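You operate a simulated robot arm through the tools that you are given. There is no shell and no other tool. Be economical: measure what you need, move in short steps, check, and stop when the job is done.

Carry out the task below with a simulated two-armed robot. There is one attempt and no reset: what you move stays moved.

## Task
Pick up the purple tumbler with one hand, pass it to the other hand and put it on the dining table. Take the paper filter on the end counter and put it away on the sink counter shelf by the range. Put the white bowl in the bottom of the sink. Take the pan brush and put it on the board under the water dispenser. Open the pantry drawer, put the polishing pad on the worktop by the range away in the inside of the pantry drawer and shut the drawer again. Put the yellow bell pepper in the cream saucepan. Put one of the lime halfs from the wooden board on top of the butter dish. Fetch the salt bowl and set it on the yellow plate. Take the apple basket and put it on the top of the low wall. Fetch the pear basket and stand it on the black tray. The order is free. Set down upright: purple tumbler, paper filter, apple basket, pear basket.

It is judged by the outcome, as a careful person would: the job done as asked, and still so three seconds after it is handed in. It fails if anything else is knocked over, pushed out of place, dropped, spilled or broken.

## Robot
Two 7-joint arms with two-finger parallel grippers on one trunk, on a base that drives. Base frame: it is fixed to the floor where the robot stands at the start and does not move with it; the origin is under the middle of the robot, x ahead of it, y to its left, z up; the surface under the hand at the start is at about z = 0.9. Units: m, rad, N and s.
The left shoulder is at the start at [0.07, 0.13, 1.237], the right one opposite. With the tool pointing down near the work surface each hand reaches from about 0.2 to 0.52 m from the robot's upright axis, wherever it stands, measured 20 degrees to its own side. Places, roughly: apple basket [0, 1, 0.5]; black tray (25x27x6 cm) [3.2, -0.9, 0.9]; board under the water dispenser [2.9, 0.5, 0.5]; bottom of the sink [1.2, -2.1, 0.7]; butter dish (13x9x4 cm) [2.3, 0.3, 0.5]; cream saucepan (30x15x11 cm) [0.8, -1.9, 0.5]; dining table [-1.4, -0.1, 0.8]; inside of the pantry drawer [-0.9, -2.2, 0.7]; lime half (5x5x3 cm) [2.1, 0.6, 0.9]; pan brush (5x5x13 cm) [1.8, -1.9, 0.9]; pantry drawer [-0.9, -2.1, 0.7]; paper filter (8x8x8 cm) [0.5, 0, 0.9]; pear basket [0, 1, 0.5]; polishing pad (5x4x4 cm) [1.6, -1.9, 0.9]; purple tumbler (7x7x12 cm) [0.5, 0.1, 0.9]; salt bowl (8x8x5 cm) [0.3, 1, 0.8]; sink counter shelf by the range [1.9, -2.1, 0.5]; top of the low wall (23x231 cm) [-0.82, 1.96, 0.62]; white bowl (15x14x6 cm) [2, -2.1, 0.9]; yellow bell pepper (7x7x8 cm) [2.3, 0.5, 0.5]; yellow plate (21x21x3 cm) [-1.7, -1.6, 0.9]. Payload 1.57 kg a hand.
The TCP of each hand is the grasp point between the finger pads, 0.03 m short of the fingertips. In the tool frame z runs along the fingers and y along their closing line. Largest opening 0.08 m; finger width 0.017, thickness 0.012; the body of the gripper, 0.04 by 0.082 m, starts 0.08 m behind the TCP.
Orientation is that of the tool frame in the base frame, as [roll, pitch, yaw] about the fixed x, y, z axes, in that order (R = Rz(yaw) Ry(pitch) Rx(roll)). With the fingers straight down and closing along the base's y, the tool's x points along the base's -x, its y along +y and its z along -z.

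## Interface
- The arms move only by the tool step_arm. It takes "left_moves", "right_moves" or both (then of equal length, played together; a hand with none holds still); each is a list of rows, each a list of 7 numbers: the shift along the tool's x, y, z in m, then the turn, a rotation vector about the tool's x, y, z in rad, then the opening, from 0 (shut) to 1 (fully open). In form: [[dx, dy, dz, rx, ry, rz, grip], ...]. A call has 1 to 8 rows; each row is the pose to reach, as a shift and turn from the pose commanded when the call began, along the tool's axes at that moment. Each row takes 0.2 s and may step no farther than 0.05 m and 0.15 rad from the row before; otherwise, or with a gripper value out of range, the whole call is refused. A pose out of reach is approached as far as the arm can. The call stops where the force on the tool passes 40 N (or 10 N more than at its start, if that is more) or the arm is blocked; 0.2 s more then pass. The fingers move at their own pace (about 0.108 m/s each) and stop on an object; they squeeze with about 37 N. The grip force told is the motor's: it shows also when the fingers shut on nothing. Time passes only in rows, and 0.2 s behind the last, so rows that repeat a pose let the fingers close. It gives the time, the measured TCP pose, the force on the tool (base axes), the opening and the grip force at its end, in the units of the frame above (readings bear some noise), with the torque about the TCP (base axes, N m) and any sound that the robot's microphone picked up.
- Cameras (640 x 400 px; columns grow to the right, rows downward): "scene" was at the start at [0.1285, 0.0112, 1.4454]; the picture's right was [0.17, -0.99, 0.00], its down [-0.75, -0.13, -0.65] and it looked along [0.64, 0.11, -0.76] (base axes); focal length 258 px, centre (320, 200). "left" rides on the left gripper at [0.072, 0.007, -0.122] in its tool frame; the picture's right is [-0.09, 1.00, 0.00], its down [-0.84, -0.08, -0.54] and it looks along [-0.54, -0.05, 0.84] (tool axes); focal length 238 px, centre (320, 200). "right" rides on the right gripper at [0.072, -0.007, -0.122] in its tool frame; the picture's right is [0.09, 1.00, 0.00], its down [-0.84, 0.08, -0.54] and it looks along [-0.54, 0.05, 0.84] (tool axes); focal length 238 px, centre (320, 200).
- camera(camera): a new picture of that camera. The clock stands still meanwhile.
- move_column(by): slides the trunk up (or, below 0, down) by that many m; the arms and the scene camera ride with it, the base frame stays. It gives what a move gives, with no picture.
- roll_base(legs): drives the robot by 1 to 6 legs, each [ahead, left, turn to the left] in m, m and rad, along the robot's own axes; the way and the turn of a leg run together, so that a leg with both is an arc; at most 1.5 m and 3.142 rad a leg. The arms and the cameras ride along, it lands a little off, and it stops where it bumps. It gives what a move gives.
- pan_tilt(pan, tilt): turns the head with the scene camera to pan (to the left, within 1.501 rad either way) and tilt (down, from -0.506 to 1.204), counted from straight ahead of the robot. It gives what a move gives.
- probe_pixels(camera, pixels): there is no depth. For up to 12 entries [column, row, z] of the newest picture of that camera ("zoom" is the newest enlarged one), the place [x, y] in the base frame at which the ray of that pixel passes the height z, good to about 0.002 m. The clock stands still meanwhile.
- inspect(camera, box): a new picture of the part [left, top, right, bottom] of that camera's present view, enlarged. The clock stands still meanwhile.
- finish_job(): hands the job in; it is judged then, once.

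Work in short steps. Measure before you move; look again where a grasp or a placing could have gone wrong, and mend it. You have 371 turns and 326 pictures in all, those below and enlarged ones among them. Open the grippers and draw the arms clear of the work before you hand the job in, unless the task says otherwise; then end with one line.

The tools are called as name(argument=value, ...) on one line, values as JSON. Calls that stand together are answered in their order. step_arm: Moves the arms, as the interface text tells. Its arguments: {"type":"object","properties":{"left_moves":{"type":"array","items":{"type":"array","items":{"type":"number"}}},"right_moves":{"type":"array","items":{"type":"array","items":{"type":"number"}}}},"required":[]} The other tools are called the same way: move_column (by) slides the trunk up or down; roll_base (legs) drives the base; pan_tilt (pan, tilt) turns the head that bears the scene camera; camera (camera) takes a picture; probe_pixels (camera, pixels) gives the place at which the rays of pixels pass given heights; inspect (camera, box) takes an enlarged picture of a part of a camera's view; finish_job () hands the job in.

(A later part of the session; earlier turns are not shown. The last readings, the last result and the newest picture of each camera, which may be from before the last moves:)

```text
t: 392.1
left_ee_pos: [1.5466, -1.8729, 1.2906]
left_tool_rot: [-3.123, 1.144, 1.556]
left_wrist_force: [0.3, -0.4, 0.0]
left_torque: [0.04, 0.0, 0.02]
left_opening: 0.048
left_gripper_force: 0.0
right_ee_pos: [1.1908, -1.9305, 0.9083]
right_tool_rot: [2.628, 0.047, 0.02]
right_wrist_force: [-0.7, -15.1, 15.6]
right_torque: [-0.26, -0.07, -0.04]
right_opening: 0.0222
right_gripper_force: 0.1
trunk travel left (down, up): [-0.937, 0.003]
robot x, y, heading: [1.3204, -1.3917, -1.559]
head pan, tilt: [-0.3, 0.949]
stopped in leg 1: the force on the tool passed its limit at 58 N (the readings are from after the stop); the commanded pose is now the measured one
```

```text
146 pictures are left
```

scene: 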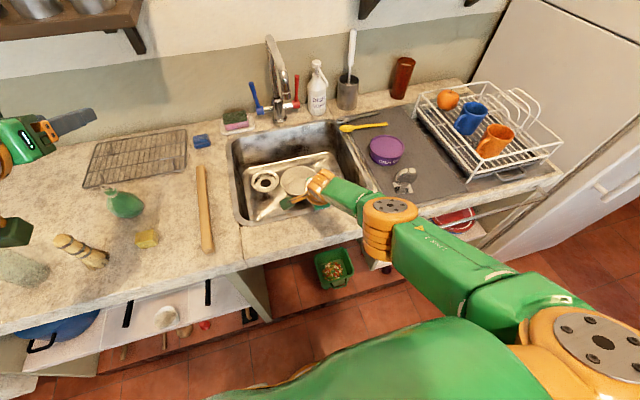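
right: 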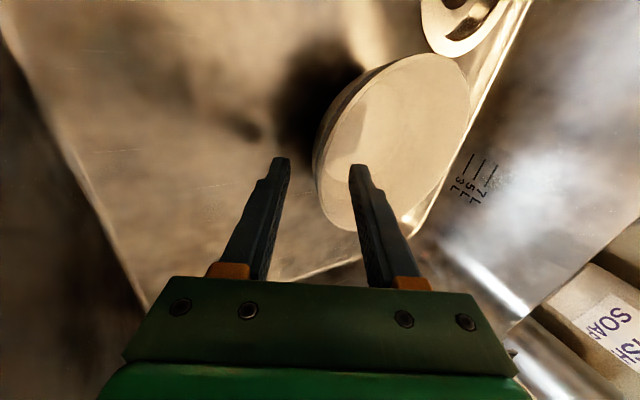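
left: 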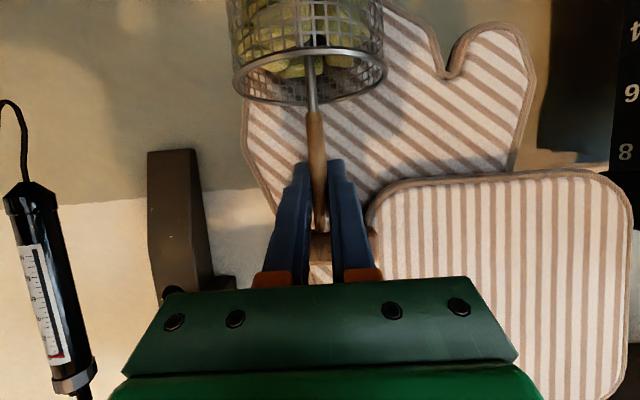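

The outer fingertip caught the basin's front edge. I move ahead 3 cm, raise the arm 12 cm, then back off.

roll_base(legs=[[0.03, 0, 0]])

step_arm(right_moves=[[0, 0.02, -0.035, 0, 0, 0, 0.5], [0, 0.04, -0.07, 0, 0, 0, 0.5], [0, 0.06, -0.105, 0, 0, 0, 0.5]])

roll_base(legs=[[-0.3, 0, 0]])

camera(camera="scene")

```text
t: 392.9
left_ee_pos: [1.5457, -1.8953, 1.2951]
left_tool_rot: [-3.125, 1.151, 1.556]
left_wrist_force: [1.3, 0.7, -0.1]
left_torque: [0.01, 0.04, 0.01]
left_opening: 0.0481
left_gripper_force: 0.1
right_ee_pos: [1.1902, -1.952, 0.9103]
right_tool_rot: [2.629, 0.048, 0.018]
right_wrist_force: [0.0, 1.0, -0.1]
right_torque: [0.01, 0.0, -0.03]
right_opening: 0.0399
right_gripper_force: 0.0
trunk travel left (down, up): [-0.937, 0.003]
robot x, y, heading: [1.3167, -1.4248, -1.561]
head pan, tilt: [-0.3, 0.949]
```

```text
t: 393.7
left_ee_pos: [1.5467, -1.8998, 1.291]
left_tool_rot: [-3.123, 1.146, 1.556]
left_wrist_force: [-0.4, -0.7, 0.2]
left_torque: [-0.02, -0.01, -0.01]
left_opening: 0.048
left_gripper_force: 0.0
right_ee_pos: [1.1972, -1.9589, 1.0279]
right_tool_rot: [2.632, 0.05, 0.02]
right_wrist_force: [0.4, 0.4, -0.2]
right_torque: [0.02, -0.03, 0.03]
right_opening: 0.0397
right_gripper_force: 0.0
trunk travel left (down, up): [-0.937, 0.003]
robot x, y, heading: [1.3144, -1.4212, -1.56]
head pan, tilt: [-0.3, 0.949]
```

```text
t: 395.7
left_ee_pos: [1.5414, -1.6049, 1.2897]
left_tool_rot: [-3.122, 1.141, 1.554]
left_wrist_force: [-0.3, 0.3, 0.5]
left_torque: [-0.02, -0.03, 0.01]
left_opening: 0.0476
left_gripper_force: 0.1
right_ee_pos: [1.1928, -1.6645, 1.025]
right_tool_rot: [2.636, 0.046, 0.016]
right_wrist_force: [-0.1, -1.0, 0.0]
right_torque: [0.02, 0.0, 0.01]
right_opening: 0.0402
right_gripper_force: 0.0
trunk travel left (down, up): [-0.937, 0.003]
robot x, y, heading: [1.3151, -1.1223, -1.56]
head pan, tilt: [-0.3, 0.949]
```

```text
145 pictures are left
```

scene: 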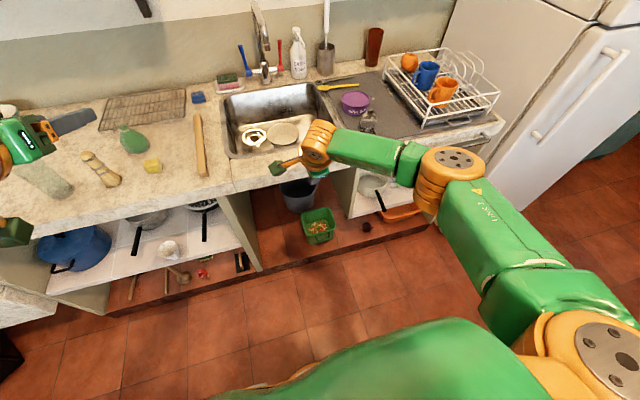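

The bowl is in the sink. Next the brush with the left hand: I shift left along the counter and look.

roll_base(legs=[[0.0, 0.2, -0.01]])

pan_tilt(pan=0.2, tilt=0.7)

inspect(camera="scene", box=[200, 100, 440, 260])

camera(camera="scene")

```text
t: 397.3
left_ee_pos: [1.7365, -1.601, 1.2923]
left_tool_rot: [-3.133, 1.145, 1.538]
left_wrist_force: [0.2, 0.5, 1.7]
left_torque: [0.0, 0.0, 0.02]
left_opening: 0.0479
left_gripper_force: 0.1
right_ee_pos: [1.3868, -1.66, 1.0262]
right_tool_rot: [2.633, 0.044, 0.012]
right_wrist_force: [-0.1, 0.0, -0.1]
right_torque: [-0.01, -0.05, 0.01]
right_opening: 0.0399
right_gripper_force: 0.1
trunk travel left (down, up): [-0.937, 0.003]
robot x, y, heading: [1.5184, -1.1232, -1.569]
head pan, tilt: [-0.3, 0.949]
```

```text
t: 398.2
left_ee_pos: [1.7422, -1.6022, 1.2916]
left_tool_rot: [-3.122, 1.144, 1.55]
left_wrist_force: [0.1, 0.2, -0.3]
left_torque: [-0.01, -0.01, 0.02]
left_opening: 0.0481
left_gripper_force: 0.2
right_ee_pos: [1.3912, -1.6593, 1.0268]
right_tool_rot: [2.634, 0.048, 0.013]
right_wrist_force: [0.2, 0.1, -0.2]
right_torque: [-0.03, -0.01, 0.0]
right_opening: 0.04
right_gripper_force: 0.0
trunk travel left (down, up): [-0.937, 0.003]
robot x, y, heading: [1.5142, -1.1205, -1.567]
head pan, tilt: [0.201, 0.7]
```

```text
2.50 times, centred on (320, 180) of scene
```

zoom: 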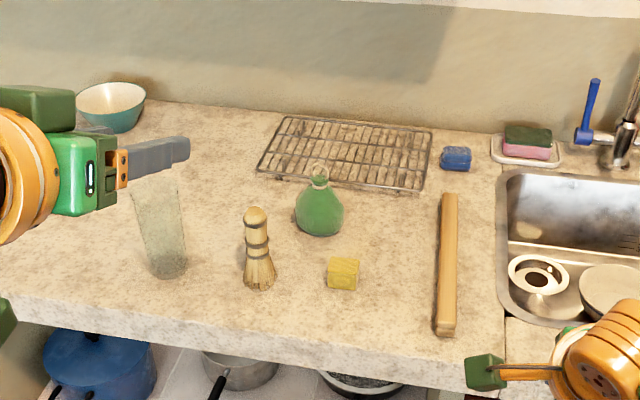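

```text
143 pictures are left
```

scene: 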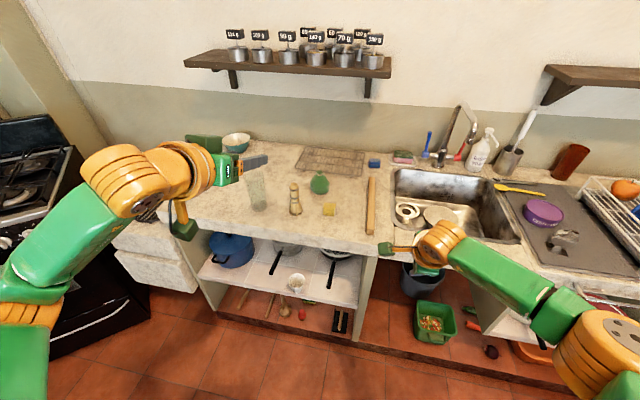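

probe_pixels(camera="zoom", pixels=[[260, 284, 0.875], [255, 212, 1.0], [256, 240, 0.97], [343, 290, 0.875], [343, 262, 0.915], [330, 260, 0.915], [358, 262, 0.915], [167, 272, 0.875], [155, 185, 1.02], [320, 235, 0.875]])

```text
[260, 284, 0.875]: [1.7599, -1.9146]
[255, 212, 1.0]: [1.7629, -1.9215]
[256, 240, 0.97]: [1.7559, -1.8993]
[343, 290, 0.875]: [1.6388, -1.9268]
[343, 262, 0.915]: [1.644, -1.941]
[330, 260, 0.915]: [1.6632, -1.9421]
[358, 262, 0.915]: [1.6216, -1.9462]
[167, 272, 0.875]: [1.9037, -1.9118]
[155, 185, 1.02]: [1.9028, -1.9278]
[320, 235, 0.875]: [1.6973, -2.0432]
```

Brush axis at (1.761,-1.925), pad at (1.642,-1.945). I raise the right hand, lower the left by arm, then lower the column so the left is at z≈0.965.

step_arm(right_moves=[[0, 0.021, -0.037, 0, 0, 0, 0.5], [0, 0.042, -0.074, 0, 0, 0, 0.5], [0, 0.062, -0.111, 0, 0, 0, 0.5], [0, 0.083, -0.148, 0, 0, 0, 0.5]], left_moves=[[0.034, 0, 0.0155, 0, 0, 0, 0.6], [0.068, 0, 0.031, 0, 0, 0, 0.6], [0.103, 0, 0.046, 0, 0, 0, 0.6], [0.137, 0, 0.0615, 0, 0, 0, 0.6]])

move_column(by=-0.172)

camera(camera="left")

camera(camera="scene")

```text
t: 399.2
left_ee_pos: [1.7407, -1.6015, 1.1406]
left_tool_rot: [-3.126, 1.148, 1.545]
left_wrist_force: [0.1, -0.2, -0.5]
left_torque: [-0.01, 0.01, -0.01]
left_opening: 0.048
left_gripper_force: 0.0
right_ee_pos: [1.4007, -1.6586, 1.1967]
right_tool_rot: [2.634, 0.049, 0.013]
right_wrist_force: [0.2, -0.4, 0.3]
right_torque: [-0.02, -0.01, 0.0]
right_opening: 0.0401
right_gripper_force: 0.0
trunk travel left (down, up): [-0.937, 0.003]
robot x, y, heading: [1.5149, -1.1226, -1.568]
head pan, tilt: [0.201, 0.7]
```

```text
t: 401.2
left_ee_pos: [1.7406, -1.6018, 0.97]
left_tool_rot: [-3.124, 1.146, 1.548]
left_wrist_force: [-0.1, 1.1, -0.1]
left_torque: [0.0, 0.01, 0.02]
left_opening: 0.0479
left_gripper_force: 0.0
right_ee_pos: [1.3989, -1.6572, 1.0242]
right_tool_rot: [2.634, 0.047, 0.013]
right_wrist_force: [0.2, -0.1, 0.3]
right_torque: [-0.02, 0.0, 0.04]
right_opening: 0.0398
right_gripper_force: 0.1
trunk travel left (down, up): [-0.766, 0.174]
robot x, y, heading: [1.5136, -1.1241, -1.566]
head pan, tilt: [0.201, 0.7]
```

```text
142 pictures are left
```

left: 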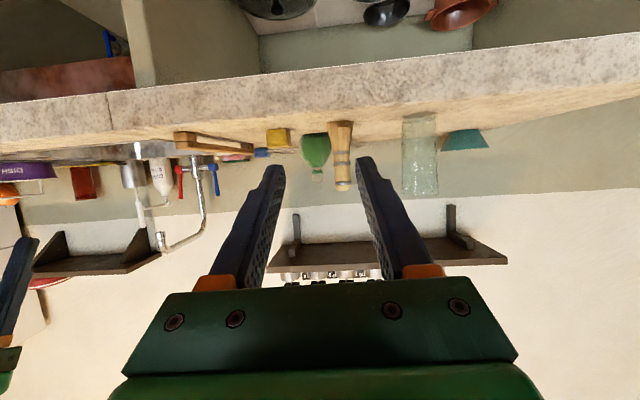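

```text
141 pictures are left
```

scene: 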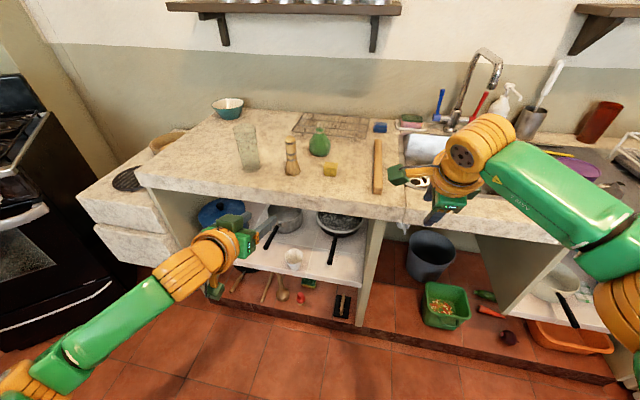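

roll_base(legs=[[0.22, 0.024, 0]])

camera(camera="left")

```text
t: 402.9
left_ee_pos: [1.7631, -1.8178, 0.9697]
left_tool_rot: [-3.124, 1.148, 1.543]
left_wrist_force: [0.7, -0.1, -0.5]
left_torque: [-0.04, 0.02, 0.04]
left_opening: 0.0481
left_gripper_force: 0.0
right_ee_pos: [1.4237, -1.8726, 1.0232]
right_tool_rot: [2.632, 0.047, 0.009]
right_wrist_force: [-0.5, 1.6, -0.4]
right_torque: [0.02, -0.04, 0.01]
right_opening: 0.0401
right_gripper_force: 0.1
trunk travel left (down, up): [-0.766, 0.174]
robot x, y, heading: [1.539, -1.3397, -1.568]
head pan, tilt: [0.201, 0.7]
```

```text
140 pictures are left
```

left: 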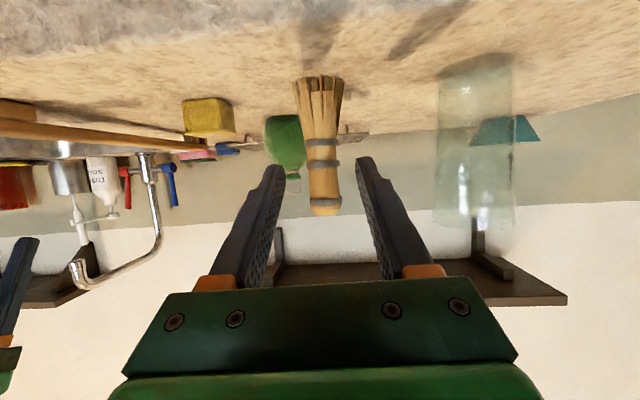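

Brush centred (col 323). I reach 0.105 forward and close on its handle.

step_arm(left_moves=[[-0.0145, 0.001, 0.032, 0, 0, 0, 0.6], [-0.029, 0.002, 0.064, 0, 0, 0, 0.6], [-0.043, 0.002, 0.0957, 0, 0, 0, 0.6], [-0.043, 0.002, 0.0957, 0, 0, 0, 0.2], [-0.043, 0.002, 0.0957, 0, 0, 0, 0], [-0.043, 0.002, 0.0957, 0, 0, 0, 0]])

camera(camera="left")

```text
t: 404.3
left_ee_pos: [1.7618, -1.9263, 0.9707]
left_tool_rot: [-3.126, 1.145, 1.542]
left_wrist_force: [1.0, 1.1, -0.7]
left_torque: [-0.05, -0.14, 0.05]
left_opening: 0.0293
left_gripper_force: 37.3
right_ee_pos: [1.4231, -1.8747, 1.0228]
right_tool_rot: [2.635, 0.049, 0.008]
right_wrist_force: [0.3, 0.1, 0.0]
right_torque: [0.01, -0.03, 0.03]
right_opening: 0.04
right_gripper_force: 0.1
trunk travel left (down, up): [-0.766, 0.174]
robot x, y, heading: [1.5399, -1.3382, -1.575]
head pan, tilt: [0.201, 0.7]
```

```text
139 pictures are left
```

left: 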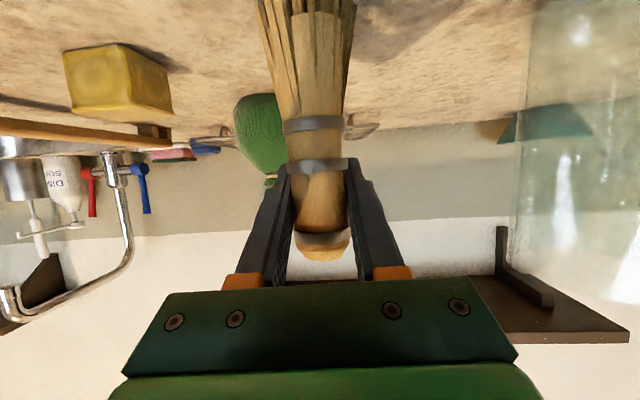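

Brush held (29 mm). I lift with the column and back away.

move_column(by=0.17)

roll_base(legs=[[-0.5, 0, 0]])

camera(camera="scene")

```text
t: 406.2
left_ee_pos: [1.7607, -1.9257, 1.1406]
left_tool_rot: [-3.124, 1.146, 1.545]
left_wrist_force: [-0.6, -0.5, -0.9]
left_torque: [-0.04, 0.0, 0.01]
left_opening: 0.0292
left_gripper_force: 36.8
right_ee_pos: [1.4222, -1.8747, 1.1936]
right_tool_rot: [2.635, 0.05, 0.007]
right_wrist_force: [-1.2, 0.6, -0.5]
right_torque: [-0.03, 0.0, 0.02]
right_opening: 0.0403
right_gripper_force: 0.1
trunk travel left (down, up): [-0.936, 0.004]
robot x, y, heading: [1.5383, -1.3377, -1.572]
head pan, tilt: [0.201, 0.7]
```

```text
t: 409.1
left_ee_pos: [1.7585, -1.4402, 1.1386]
left_tool_rot: [-3.124, 1.142, 1.54]
left_wrist_force: [0.2, 0.0, -0.3]
left_torque: [0.02, 0.01, 0.02]
left_opening: 0.0291
left_gripper_force: 37.1
right_ee_pos: [1.4212, -1.3878, 1.1925]
right_tool_rot: [2.635, 0.049, 0.003]
right_wrist_force: [1.2, -0.2, 0.4]
right_torque: [-0.01, 0.04, -0.02]
right_opening: 0.0399
right_gripper_force: 0.1
trunk travel left (down, up): [-0.936, 0.004]
robot x, y, heading: [1.5399, -0.8537, -1.578]
head pan, tilt: [0.201, 0.7]
```

```text
138 pictures are left
```

scene: 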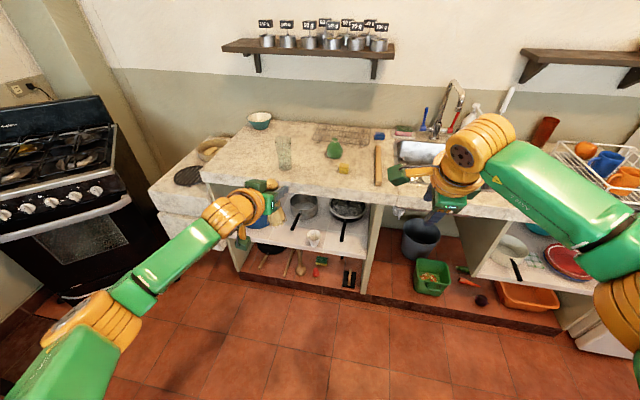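

Now to the water dispenser side: I turn around to face +y further along the room.

roll_base(legs=[[0, 0, 1.578], [0.75, 0.1, 0], [0, 0, 1.57]])

pan_tilt(pan=0, tilt=0.55)

camera(camera="scene")

```text
t: 420.7
left_ee_pos: [2.0842, -0.1809, 1.1398]
left_tool_rot: [-3.124, 1.146, -1.634]
left_wrist_force: [-0.8, -0.6, -0.5]
left_torque: [-0.04, -0.01, 0.0]
left_opening: 0.029
left_gripper_force: 37.5
right_ee_pos: [2.419, -0.2444, 1.1934]
right_tool_rot: [2.632, 0.047, 3.114]
right_wrist_force: [1.2, -0.8, 0.0]
right_torque: [-0.01, 0.01, 0.01]
right_opening: 0.0398
right_gripper_force: 0.0
trunk travel left (down, up): [-0.936, 0.004]
robot x, y, heading: [2.2819, -0.7746, 1.533]
head pan, tilt: [0.201, 0.7]
```

```text
t: 421.4
left_ee_pos: [2.0839, -0.1806, 1.1403]
left_tool_rot: [-3.126, 1.145, -1.632]
left_wrist_force: [-0.6, 0.1, -0.2]
left_torque: [0.01, 0.02, 0.01]
left_opening: 0.0288
left_gripper_force: 37.4
right_ee_pos: [2.4198, -0.245, 1.193]
right_tool_rot: [2.634, 0.05, 3.114]
right_wrist_force: [0.6, -0.4, 0.4]
right_torque: [0.03, -0.04, 0.01]
right_opening: 0.04
right_gripper_force: 0.2
trunk travel left (down, up): [-0.936, 0.004]
robot x, y, heading: [2.2836, -0.7815, 1.533]
head pan, tilt: [0.0, 0.55]
```

```text
137 pictures are left
```

scene: 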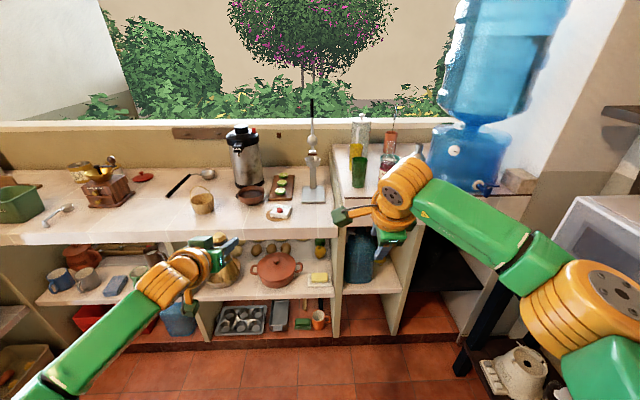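

I zoom on the compartments and the board with limes.

inspect(camera="scene", box=[170, 150, 350, 340])

inspect(camera="scene", box=[320, 130, 520, 340])

```text
2.11 times, centred on (260, 245) of scene
```

zoom: 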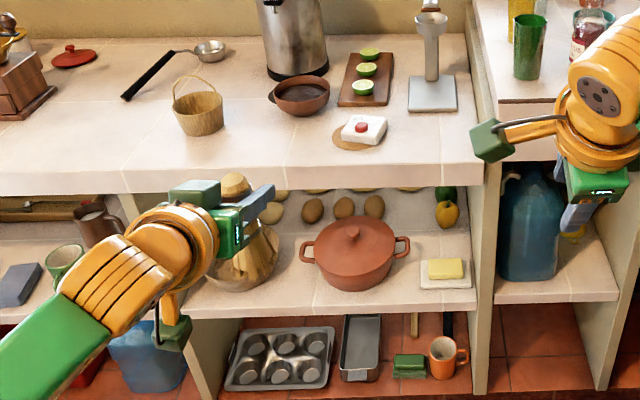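

```text
1.90 times, centred on (420, 235) of scene
```

zoom: 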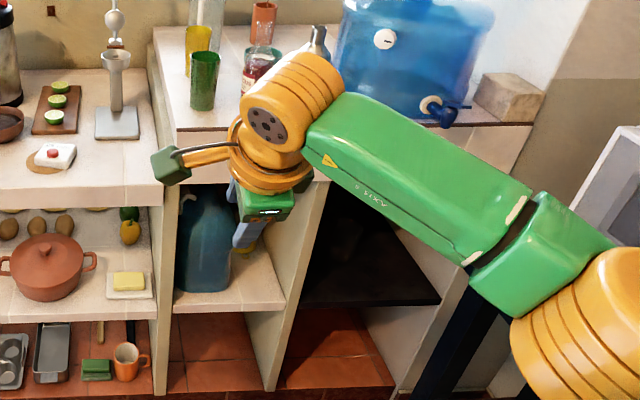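

probe_pixels(camera="scene", pixels=[[446, 267, 0.5], [412, 287, 0.5], [482, 287, 0.5], [446, 288, 0.5], [440, 255, 0.5], [387, 258, 0.75], [330, 298, 0.46], [300, 230, 0.87], [284, 191, 0.88], [470, 355, 0.3], [640, 200, 0.86]])

```text
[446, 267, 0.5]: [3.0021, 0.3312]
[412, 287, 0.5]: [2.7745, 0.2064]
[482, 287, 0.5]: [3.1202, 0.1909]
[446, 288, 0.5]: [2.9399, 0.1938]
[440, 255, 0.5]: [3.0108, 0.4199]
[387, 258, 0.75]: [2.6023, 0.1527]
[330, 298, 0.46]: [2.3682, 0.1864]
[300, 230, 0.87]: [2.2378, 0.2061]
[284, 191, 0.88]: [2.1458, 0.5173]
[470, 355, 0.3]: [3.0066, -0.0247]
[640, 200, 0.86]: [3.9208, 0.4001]
```

The board's front is at y≈0.2, x 2.77–3.12, partly behind the black table's end, so I approach diagonally from the left with the left arm extended and the right one retracted.

roll_base(legs=[[0.25, -0.03, 0], [0, 0, -0.73]])

step_arm(left_moves=[[-0.019, 0, 0.042, 0, 0, 0, 0], [-0.038, 0, 0.084, 0, 0, 0, 0], [-0.055, 0, 0.12, 0, 0, 0, 0]], right_moves=[[0, -0.04, -0.022, 0, 0, 0, 0.5], [0, -0.08, -0.045, 0, 0, 0, 0.5], [0, -0.12, -0.067, 0, 0, 0, 0.5]])

pan_tilt(pan=0.1, tilt=0.6)

camera(camera="scene")

```text
t: 425.2
left_ee_pos: [2.5612, 0.0491, 1.1402]
left_tool_rot: [-3.123, 1.146, -2.348]
left_wrist_force: [0.9, 0.7, 0.3]
left_torque: [-0.01, 0.0, -0.01]
left_opening: 0.029
left_gripper_force: 36.9
right_ee_pos: [2.7725, -0.217, 1.1929]
right_tool_rot: [2.634, 0.05, 2.399]
right_wrist_force: [0.7, 0.9, 0.0]
right_torque: [-0.02, -0.02, -0.02]
right_opening: 0.0401
right_gripper_force: 0.0
trunk travel left (down, up): [-0.936, 0.004]
robot x, y, heading: [2.323, -0.5307, 0.82]
head pan, tilt: [0.0, 0.55]
```

```text
t: 426.0
left_ee_pos: [2.6259, 0.1044, 1.1518]
left_tool_rot: [-3.124, 1.147, -2.349]
left_wrist_force: [0.7, 0.0, -0.6]
left_torque: [0.0, 0.01, 0.0]
left_opening: 0.0293
left_gripper_force: 37.0
left hand out of reach, approached as far as the arm can: row 2, 3
right_ee_pos: [2.6804, -0.321, 1.1903]
right_tool_rot: [2.631, 0.049, 2.399]
right_wrist_force: [-0.2, 0.3, -0.7]
right_torque: [-0.02, 0.0, -0.02]
right_opening: 0.0401
right_gripper_force: 0.1
trunk travel left (down, up): [-0.936, 0.004]
robot x, y, heading: [2.3241, -0.534, 0.821]
head pan, tilt: [0.0, 0.55]
```

```text
t: 426.6
left_ee_pos: [2.6254, 0.1059, 1.15]
left_tool_rot: [-3.123, 1.145, -2.346]
left_wrist_force: [0.5, 0.2, -0.8]
left_torque: [-0.01, 0.0, 0.0]
left_opening: 0.0293
left_gripper_force: 36.6
right_ee_pos: [2.6814, -0.3195, 1.1898]
right_tool_rot: [2.633, 0.048, 2.4]
right_wrist_force: [-0.3, -0.3, 0.0]
right_torque: [0.01, -0.02, -0.03]
right_opening: 0.0398
right_gripper_force: 0.0
trunk travel left (down, up): [-0.936, 0.004]
robot x, y, heading: [2.3209, -0.5289, 0.82]
head pan, tilt: [0.099, 0.6]
```

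```text
134 pictures are left
```

scene: 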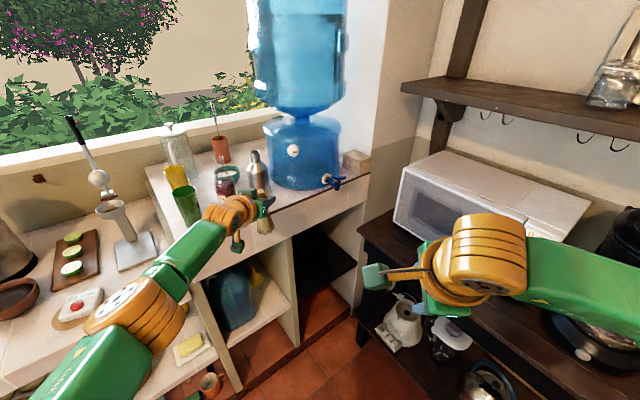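

inspect(camera="scene", box=[180, 170, 420, 390])

probe_pixels(camera="scene", pixels=[[300, 347, 0.0], [297, 300, 0.5], [297, 293, 0.5], [350, 265, 0.5], [330, 258, 0.5], [356, 340, 0.0], [283, 240, 0.8], [272, 250, 0.8]])

```text
1.82 times, centred on (300, 280) of scene
```

zoom: 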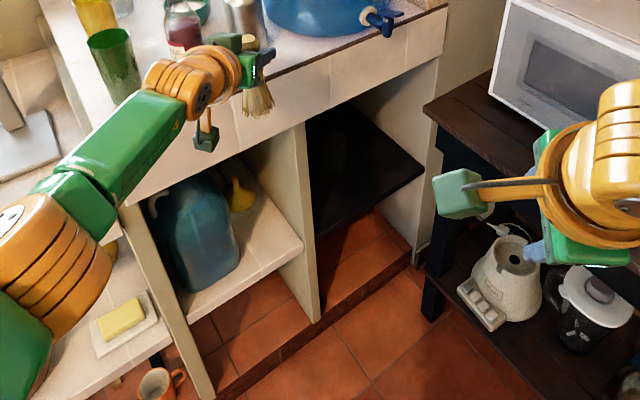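

```text
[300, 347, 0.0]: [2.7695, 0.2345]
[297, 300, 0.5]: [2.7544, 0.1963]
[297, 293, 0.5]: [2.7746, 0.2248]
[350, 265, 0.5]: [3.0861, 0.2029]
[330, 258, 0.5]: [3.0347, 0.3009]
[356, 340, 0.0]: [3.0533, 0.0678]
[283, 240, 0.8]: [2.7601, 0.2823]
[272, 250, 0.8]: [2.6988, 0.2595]
```

probe_pixels(camera="scene", pixels=[[122, 312, 1.1], [122, 312, 1.2], [190, 255, 1.15], [490, 260, 1.2], [580, 270, 1.2], [630, 275, 1.2]])

pan_tilt(pan=-0.7, tilt=0.7)

camera(camera="scene")

```text
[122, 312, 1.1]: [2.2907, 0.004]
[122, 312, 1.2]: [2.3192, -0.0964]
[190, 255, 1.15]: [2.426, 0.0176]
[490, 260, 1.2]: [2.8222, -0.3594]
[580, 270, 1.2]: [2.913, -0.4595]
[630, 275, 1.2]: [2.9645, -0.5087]
```

```text
t: 427.8
left_ee_pos: [2.6259, 0.1062, 1.1487]
left_tool_rot: [-3.124, 1.145, -2.348]
left_wrist_force: [0.3, -0.4, 0.5]
left_torque: [0.03, -0.02, -0.02]
left_opening: 0.0291
left_gripper_force: 37.0
right_ee_pos: [2.6823, -0.3183, 1.1893]
right_tool_rot: [2.633, 0.049, 2.4]
right_wrist_force: [0.3, 0.1, -0.2]
right_torque: [0.01, 0.02, -0.04]
right_opening: 0.0397
right_gripper_force: 0.1
trunk travel left (down, up): [-0.936, 0.004]
robot x, y, heading: [2.3203, -0.5316, 0.823]
head pan, tilt: [-0.7, 0.7]
```

```text
132 pictures are left
```

scene: 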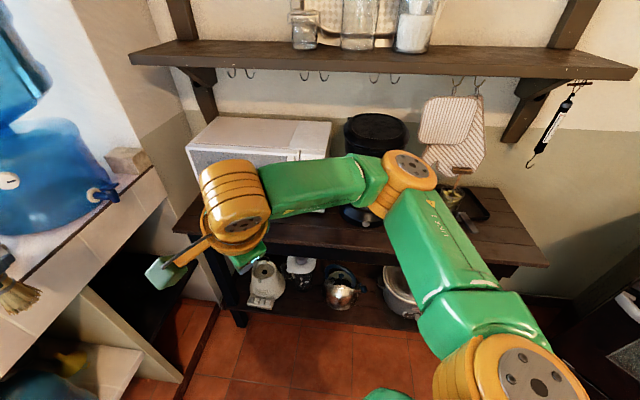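

probe_pixels(camera="scene", pixels=[[408, 165, 1.25], [408, 165, 1.3], [525, 375, 1.3], [230, 190, 1.2], [172, 228, 0.86], [315, 190, 1.2]])

```text
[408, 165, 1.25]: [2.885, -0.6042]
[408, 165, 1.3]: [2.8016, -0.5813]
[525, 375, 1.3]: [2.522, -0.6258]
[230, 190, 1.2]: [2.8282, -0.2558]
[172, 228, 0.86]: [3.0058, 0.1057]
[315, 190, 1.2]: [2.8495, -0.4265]
```

The safest pose is robot heading ≈0.5 with the left hand yawed ≈0.4 to the left. I yaw the hand first.

step_arm(left_moves=[[0, 0, 0, -0.13, 0, -0.059, 0], [0, 0, 0, -0.26, 0, -0.118, 0], [0, 0, 0, -0.392, 0, -0.177, 0]])

roll_base(legs=[[0, 0, -0.32]])

pan_tilt(pan=0.4, tilt=0.6)

camera(camera="scene")

```text
t: 428.6
left_ee_pos: [2.6126, 0.0983, 1.1445]
left_tool_rot: [-3.131, 1.143, -1.924]
left_wrist_force: [0.3, -0.5, -0.2]
left_torque: [0.01, -0.02, -0.02]
left_opening: 0.0295
left_gripper_force: 37.2
left hand out of reach, approached as far as the arm can: row 3
right_ee_pos: [2.6813, -0.3196, 1.1908]
right_tool_rot: [2.634, 0.048, 2.4]
right_wrist_force: [0.5, 0.9, 0.8]
right_torque: [0.0, -0.02, 0.02]
right_opening: 0.0401
right_gripper_force: 0.1
trunk travel left (down, up): [-0.936, 0.004]
robot x, y, heading: [2.3198, -0.5308, 0.82]
head pan, tilt: [-0.7, 0.7]
```

```text
t: 430.0
left_ee_pos: [2.7931, -0.0212, 1.1449]
left_tool_rot: [-3.127, 1.141, -2.235]
left_wrist_force: [-1.1, 0.5, -0.9]
left_torque: [0.03, -0.01, -0.04]
left_opening: 0.0294
left_gripper_force: 36.7
right_ee_pos: [2.7305, -0.4404, 1.1899]
right_tool_rot: [2.634, 0.049, 2.083]
right_wrist_force: [-0.5, 0.3, 0.8]
right_torque: [-0.02, -0.02, -0.02]
right_opening: 0.0401
right_gripper_force: 0.1
trunk travel left (down, up): [-0.936, 0.004]
robot x, y, heading: [2.3221, -0.5283, 0.505]
head pan, tilt: [-0.7, 0.7]
```

```text
t: 431.3
left_ee_pos: [2.7936, -0.0237, 1.1449]
left_tool_rot: [-3.13, 1.142, -2.238]
left_wrist_force: [-0.5, -0.2, -0.8]
left_torque: [-0.01, 0.04, -0.03]
left_opening: 0.0291
left_gripper_force: 36.7
right_ee_pos: [2.7304, -0.4419, 1.1901]
right_tool_rot: [2.634, 0.047, 2.085]
right_wrist_force: [-0.3, -0.3, -0.5]
right_torque: [-0.02, -0.03, 0.02]
right_opening: 0.04
right_gripper_force: 0.1
trunk travel left (down, up): [-0.936, 0.004]
robot x, y, heading: [2.3191, -0.5318, 0.508]
head pan, tilt: [0.4, 0.6]
```

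```text
131 pictures are left
```

scene: 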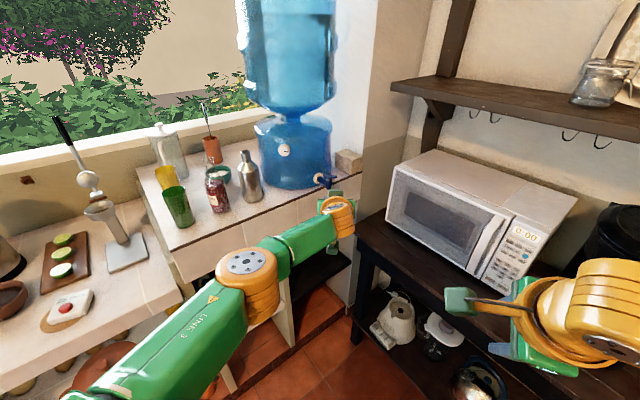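

I lower the column here (clear of everything), then drive in.

move_column(by=-0.4)

move_column(by=-0.08)

pan_tilt(pan=0.2, tilt=0.5)

camera(camera="scene")

camera(camera="left")

```text
t: 435.1
left_ee_pos: [2.7938, -0.0229, 0.7452]
left_tool_rot: [-3.128, 1.142, -2.237]
left_wrist_force: [0.6, -0.8, -0.6]
left_torque: [-0.01, 0.01, 0.02]
left_opening: 0.0292
left_gripper_force: 37.0
right_ee_pos: [2.729, -0.4419, 0.791]
right_tool_rot: [2.634, 0.048, 2.084]
right_wrist_force: [0.9, 0.3, 0.6]
right_torque: [0.0, -0.01, 0.04]
right_opening: 0.0398
right_gripper_force: 0.0
trunk travel left (down, up): [-0.536, 0.404]
robot x, y, heading: [2.3237, -0.5308, 0.503]
head pan, tilt: [0.4, 0.6]
```

```text
t: 436.3
left_ee_pos: [2.7935, -0.0229, 0.665]
left_tool_rot: [-3.129, 1.142, -2.237]
left_wrist_force: [0.9, 0.1, 0.1]
left_torque: [0.0, 0.01, 0.01]
left_opening: 0.029
left_gripper_force: 37.0
right_ee_pos: [2.7294, -0.4414, 0.7111]
right_tool_rot: [2.632, 0.049, 2.083]
right_wrist_force: [-0.2, 0.4, 0.1]
right_torque: [-0.02, 0.0, 0.01]
right_opening: 0.04
right_gripper_force: 0.0
trunk travel left (down, up): [-0.455, 0.484]
robot x, y, heading: [2.3205, -0.5302, 0.502]
head pan, tilt: [0.4, 0.6]
```

```text
t: 437.0
left_ee_pos: [2.7938, -0.0242, 0.6647]
left_tool_rot: [-3.128, 1.141, -2.238]
left_wrist_force: [0.0, 1.1, -0.7]
left_torque: [-0.02, -0.02, 0.0]
left_opening: 0.0291
left_gripper_force: 37.0
right_ee_pos: [2.7299, -0.4401, 0.7105]
right_tool_rot: [2.634, 0.049, 2.084]
right_wrist_force: [-0.6, 0.0, -0.6]
right_torque: [0.01, -0.01, -0.01]
right_opening: 0.0397
right_gripper_force: 0.0
trunk travel left (down, up): [-0.455, 0.484]
robot x, y, heading: [2.3216, -0.5309, 0.503]
head pan, tilt: [0.201, 0.499]
```

```text
130 pictures are left
```

scene: 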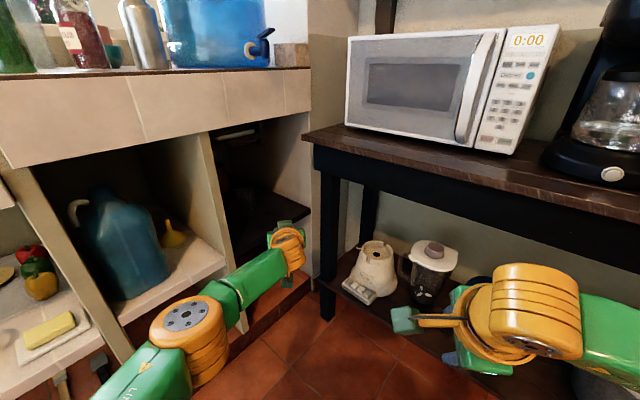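

```text
129 pictures are left
```

left: 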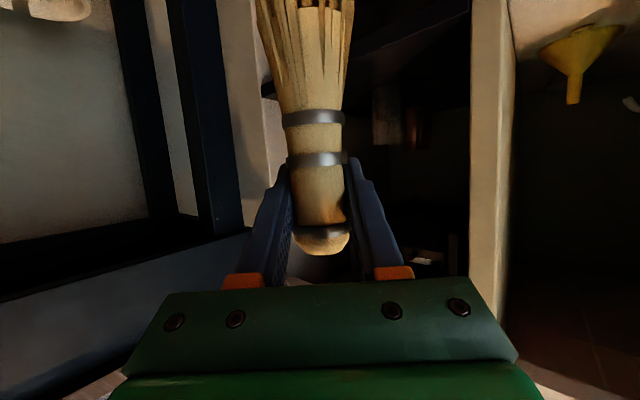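

inspect(camera="scene", box=[190, 100, 350, 300])

```text
2.00 times, centred on (270, 200) of scene
```

zoom: 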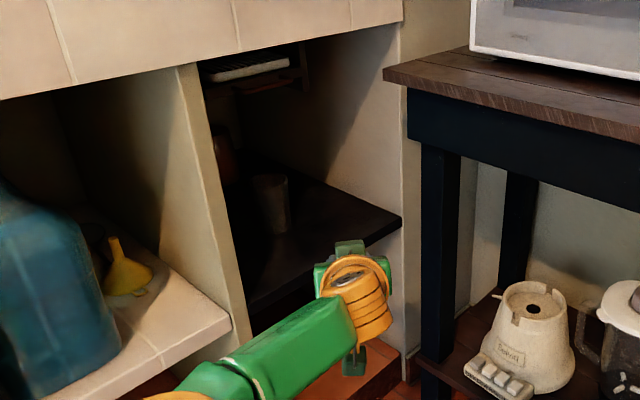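

probe_pixels(camera="zoom", pixels=[[278, 230, 0.5], [250, 308, 0.5], [400, 220, 0.5], [330, 230, 0.5], [250, 308, 0.47], [400, 220, 0.47], [195, 65, 0.8], [222, 185, 0.5]])

```text
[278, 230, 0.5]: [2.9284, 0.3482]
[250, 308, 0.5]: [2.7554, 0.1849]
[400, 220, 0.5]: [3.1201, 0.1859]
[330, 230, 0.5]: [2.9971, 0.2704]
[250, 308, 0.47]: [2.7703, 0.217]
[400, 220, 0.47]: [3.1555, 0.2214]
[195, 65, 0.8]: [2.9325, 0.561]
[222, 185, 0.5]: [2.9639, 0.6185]
```

probe_pixels(camera="scene", pixels=[[168, 280, 0.46], [140, 298, 0.46], [183, 318, 0.68], [183, 318, 0.75], [122, 325, 0.46], [228, 272, 0.46]])

```text
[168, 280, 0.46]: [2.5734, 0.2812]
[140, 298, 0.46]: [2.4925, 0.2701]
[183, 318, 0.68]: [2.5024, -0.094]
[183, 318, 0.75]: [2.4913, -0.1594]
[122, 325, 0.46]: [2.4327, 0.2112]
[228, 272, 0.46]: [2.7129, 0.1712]
```

Clearances look workable (elbow stays ~4 cm short of the jug). I move in along the diagonal in two legs.

roll_base(legs=[[0.12, 0.126, 0]])

camera(camera="scene")

camera(camera="left")

```text
t: 438.5
left_ee_pos: [2.8405, 0.1449, 0.664]
left_tool_rot: [-3.127, 1.141, -2.241]
left_wrist_force: [-0.5, -0.3, -0.5]
left_torque: [-0.01, -0.03, 0.01]
left_opening: 0.0294
left_gripper_force: 37.2
right_ee_pos: [2.7753, -0.2726, 0.7086]
right_tool_rot: [2.632, 0.047, 2.08]
right_wrist_force: [-0.2, -0.1, 0.0]
right_torque: [0.03, -0.01, -0.01]
right_opening: 0.04
right_gripper_force: 0.0
trunk travel left (down, up): [-0.455, 0.484]
robot x, y, heading: [2.3695, -0.3608, 0.504]
head pan, tilt: [0.201, 0.499]
```

```text
127 pictures are left
```

scene: 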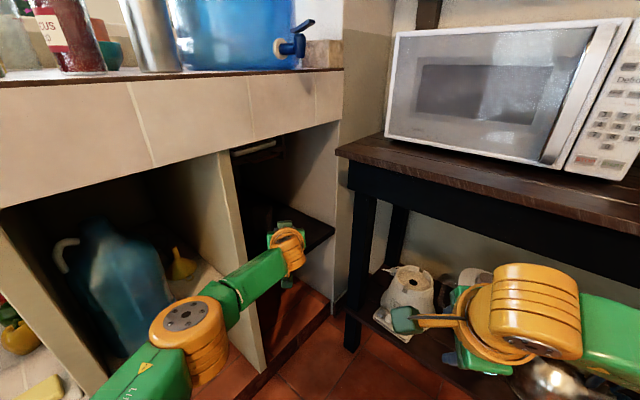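

```text
126 pictures are left
```

left: 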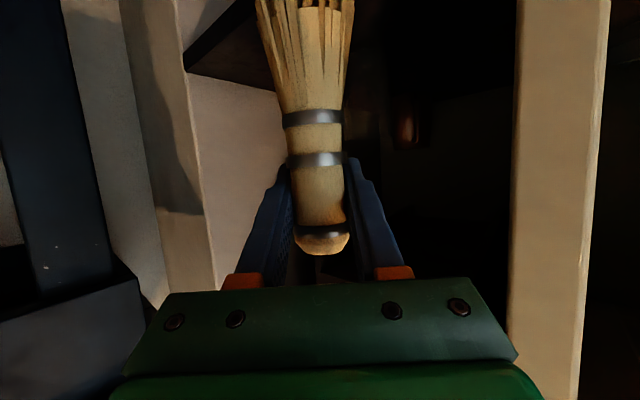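

roll_base(legs=[[0.075, 0.076, 0]])

camera(camera="scene")

camera(camera="left")

```text
t: 439.7
left_ee_pos: [2.871, 0.2473, 0.6635]
left_tool_rot: [-3.127, 1.14, -2.243]
left_wrist_force: [-0.3, -0.7, -0.5]
left_torque: [0.02, 0.0, -0.01]
left_opening: 0.0294
left_gripper_force: 36.5
right_ee_pos: [2.8054, -0.171, 0.7104]
right_tool_rot: [2.634, 0.049, 2.077]
right_wrist_force: [0.3, 0.2, -0.2]
right_torque: [-0.01, 0.01, -0.02]
right_opening: 0.0402
right_gripper_force: 0.1
trunk travel left (down, up): [-0.455, 0.484]
robot x, y, heading: [2.3978, -0.2567, 0.499]
head pan, tilt: [0.201, 0.499]
```

```text
125 pictures are left
```

scene: 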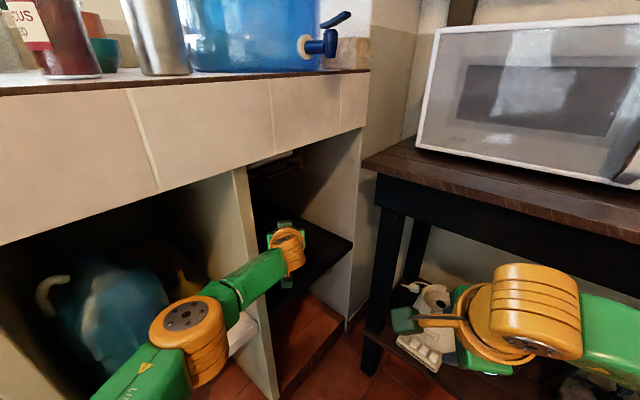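

```text
124 pictures are left
```

left: 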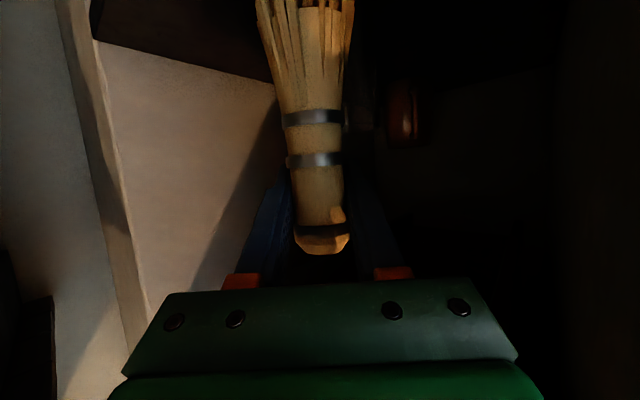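

Inside the compartment. I lower toward the board in steps.

move_column(by=-0.05)

move_column(by=-0.012)

move_column(by=-0.01)

```text
t: 440.6
left_ee_pos: [2.8709, 0.2462, 0.6156]
left_tool_rot: [-3.127, 1.14, -2.244]
left_wrist_force: [-0.2, 0.3, -0.5]
left_torque: [-0.01, -0.01, -0.01]
left_opening: 0.0293
left_gripper_force: 37.2
right_ee_pos: [2.8047, -0.1712, 0.6602]
right_tool_rot: [2.634, 0.05, 2.077]
right_wrist_force: [0.2, 0.7, -0.4]
right_torque: [0.01, -0.02, 0.02]
right_opening: 0.0399
right_gripper_force: 0.0
trunk travel left (down, up): [-0.406, 0.534]
robot x, y, heading: [2.3966, -0.2584, 0.498]
head pan, tilt: [0.201, 0.499]
```

```text
t: 441.2
left_ee_pos: [2.8708, 0.2459, 0.6018]
left_tool_rot: [-3.128, 1.142, -2.244]
left_wrist_force: [-0.3, 0.9, -0.8]
left_torque: [0.02, 0.02, 0.01]
left_opening: 0.029
left_gripper_force: 36.8
right_ee_pos: [2.8054, -0.1716, 0.6484]
right_tool_rot: [2.633, 0.05, 2.077]
right_wrist_force: [-0.5, -1.2, 0.0]
right_torque: [0.0, 0.0, -0.01]
right_opening: 0.0403
right_gripper_force: 0.3
trunk travel left (down, up): [-0.393, 0.546]
robot x, y, heading: [2.3995, -0.2586, 0.493]
head pan, tilt: [0.201, 0.499]
```

```text
t: 441.8
left_ee_pos: [2.8705, 0.2465, 0.5922]
left_tool_rot: [-3.127, 1.14, -2.246]
left_wrist_force: [-0.4, 0.0, -0.4]
left_torque: [0.0, 0.0, 0.0]
left_opening: 0.029
left_gripper_force: 36.9
right_ee_pos: [2.8043, -0.1718, 0.6376]
right_tool_rot: [2.632, 0.047, 2.076]
right_wrist_force: [-0.1, 0.1, 1.5]
right_torque: [-0.01, 0.0, -0.02]
right_opening: 0.04
right_gripper_force: 0.1
trunk travel left (down, up): [-0.383, 0.556]
robot x, y, heading: [2.3982, -0.2578, 0.499]
head pan, tilt: [0.201, 0.499]
```

No contact yet at z 0.592; continuing.

move_column(by=-0.01)

move_column(by=-0.008)

move_column(by=-0.007)

inspect(camera="scene", box=[200, 140, 380, 340])

```text
t: 442.4
left_ee_pos: [2.8687, 0.2445, 0.5922]
left_tool_rot: [-3.125, 1.158, -2.243]
left_wrist_force: [9.3, 8.5, 36.0]
left_torque: [0.05, -0.08, 0.03]
left_opening: 0.0292
left_gripper_force: 37.7
right_ee_pos: [2.8022, -0.1745, 0.6313]
right_tool_rot: [2.625, 0.046, 2.075]
right_wrist_force: [0.4, 0.3, -0.9]
right_torque: [0.01, 0.01, 0.01]
right_opening: 0.04
right_gripper_force: 0.0
trunk travel left (down, up): [-0.373, 0.566]
robot x, y, heading: [2.3988, -0.2545, 0.494]
head pan, tilt: [0.201, 0.499]
```

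```text
t: 443.0
left_ee_pos: [2.8683, 0.2422, 0.585]
left_tool_rot: [-3.125, 1.157, -2.24]
left_wrist_force: [3.2, 3.1, 37.4]
left_torque: [-0.17, 0.17, 0.01]
left_opening: 0.0294
left_gripper_force: 37.1
right_ee_pos: [2.8006, -0.1747, 0.623]
right_tool_rot: [2.625, 0.046, 2.077]
right_wrist_force: [-0.7, 0.3, 0.3]
right_torque: [-0.01, 0.01, -0.02]
right_opening: 0.04
right_gripper_force: 0.0
trunk travel left (down, up): [-0.365, 0.574]
robot x, y, heading: [2.397, -0.2594, 0.499]
head pan, tilt: [0.201, 0.499]
```

```text
t: 443.5
left_ee_pos: [2.8671, 0.2425, 0.5782]
left_tool_rot: [-3.124, 1.158, -2.24]
left_wrist_force: [-0.9, 0.8, 37.4]
left_torque: [-0.21, 0.23, 0.06]
left_opening: 0.0294
left_gripper_force: 37.2
right_ee_pos: [2.8014, -0.176, 0.6172]
right_tool_rot: [2.621, 0.042, 2.077]
right_wrist_force: [0.2, -0.5, -0.5]
right_torque: [-0.03, 0.01, 0.03]
right_opening: 0.0401
right_gripper_force: 0.1
trunk travel left (down, up): [-0.358, 0.582]
robot x, y, heading: [2.3967, -0.2611, 0.497]
head pan, tilt: [0.201, 0.499]
```

```text
2.00 times, centred on (290, 240) of scene
```

zoom: 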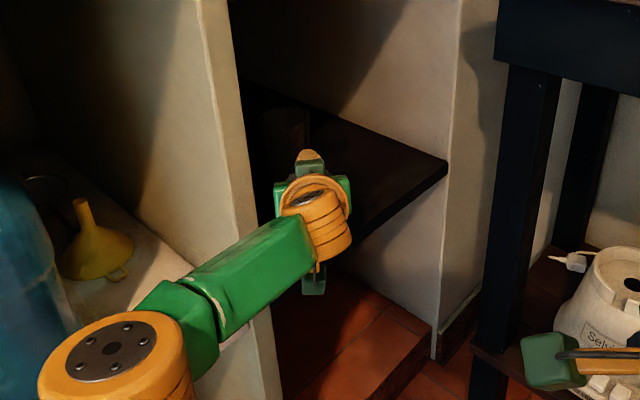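

The brush touched the board at 0.592 (and slid slightly in the grip). I ease up, open, and check it stands.

move_column(by=0.006)

step_arm(left_moves=[[0, 0, 0, 0, 0, 0, 0.45], [0, 0, 0, 0, 0, 0, 0.65], [0, 0, 0, 0, 0, 0, 0.65]])

camera(camera="left")

```text
t: 444.1
left_ee_pos: [2.8685, 0.2438, 0.5775]
left_tool_rot: [-3.127, 1.147, -2.241]
left_wrist_force: [-5.2, -4.7, 19.0]
left_torque: [-0.3, 0.32, 0.02]
left_opening: 0.0291
left_gripper_force: 37.5
right_ee_pos: [2.8011, -0.1751, 0.6203]
right_tool_rot: [2.626, 0.046, 2.077]
right_wrist_force: [0.0, 0.0, -0.8]
right_torque: [-0.05, -0.02, 0.02]
right_opening: 0.0402
right_gripper_force: 0.0
trunk travel left (down, up): [-0.364, 0.576]
robot x, y, heading: [2.3982, -0.26, 0.499]
head pan, tilt: [0.201, 0.499]
```

```text
t: 444.9
left_ee_pos: [2.8707, 0.2472, 0.5751]
left_tool_rot: [-3.131, 1.141, -2.244]
left_wrist_force: [-0.2, 1.0, -0.7]
left_torque: [0.03, 0.01, 0.01]
left_opening: 0.0521
left_gripper_force: 0.0
right_ee_pos: [2.8046, -0.1715, 0.6191]
right_tool_rot: [2.633, 0.047, 2.077]
right_wrist_force: [0.3, -0.5, 0.5]
right_torque: [0.01, 0.01, 0.0]
right_opening: 0.0397
right_gripper_force: 0.1
trunk travel left (down, up): [-0.364, 0.576]
robot x, y, heading: [2.3936, -0.2573, 0.496]
head pan, tilt: [0.201, 0.499]
```

```text
122 pictures are left
```

left: 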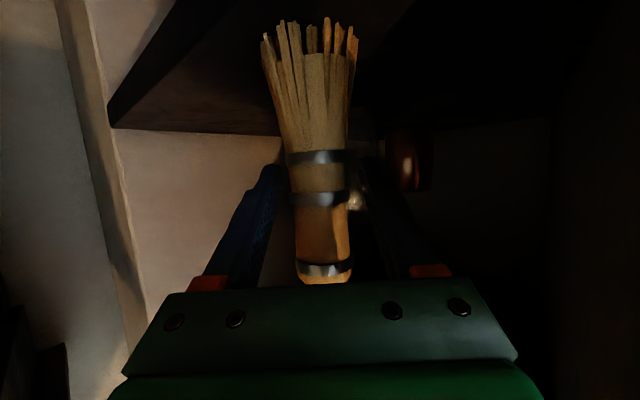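

The brush stands on the board. I retreat along the hand's axis and verify.

roll_base(legs=[[-0.138, -0.058, 0], [-0.08, -0.12, 0]])

inspect(camera="scene", box=[180, 120, 400, 320])

```text
t: 447.2
left_ee_pos: [2.765, -0.0125, 0.5747]
left_tool_rot: [-3.13, 1.141, -2.246]
left_wrist_force: [1.0, 0.4, 0.0]
left_torque: [-0.03, -0.01, 0.02]
left_opening: 0.0522
left_gripper_force: 0.1
right_ee_pos: [2.6971, -0.4306, 0.6188]
right_tool_rot: [2.635, 0.047, 2.074]
right_wrist_force: [0.1, -0.5, 0.7]
right_torque: [0.04, 0.02, 0.0]
right_opening: 0.04
right_gripper_force: 0.1
trunk travel left (down, up): [-0.364, 0.576]
robot x, y, heading: [2.2888, -0.5154, 0.495]
head pan, tilt: [0.201, 0.499]
```

```text
2.00 times, centred on (290, 220) of scene
```

zoom: 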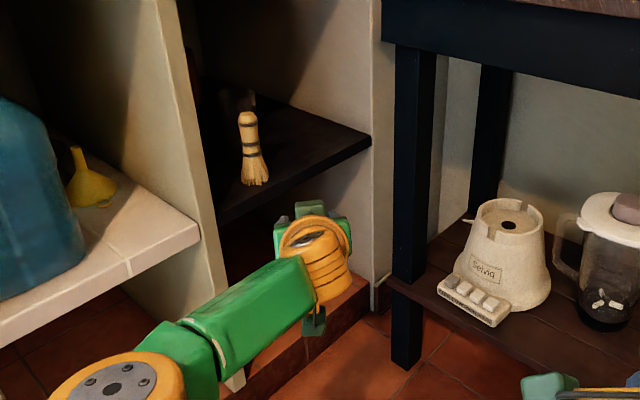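

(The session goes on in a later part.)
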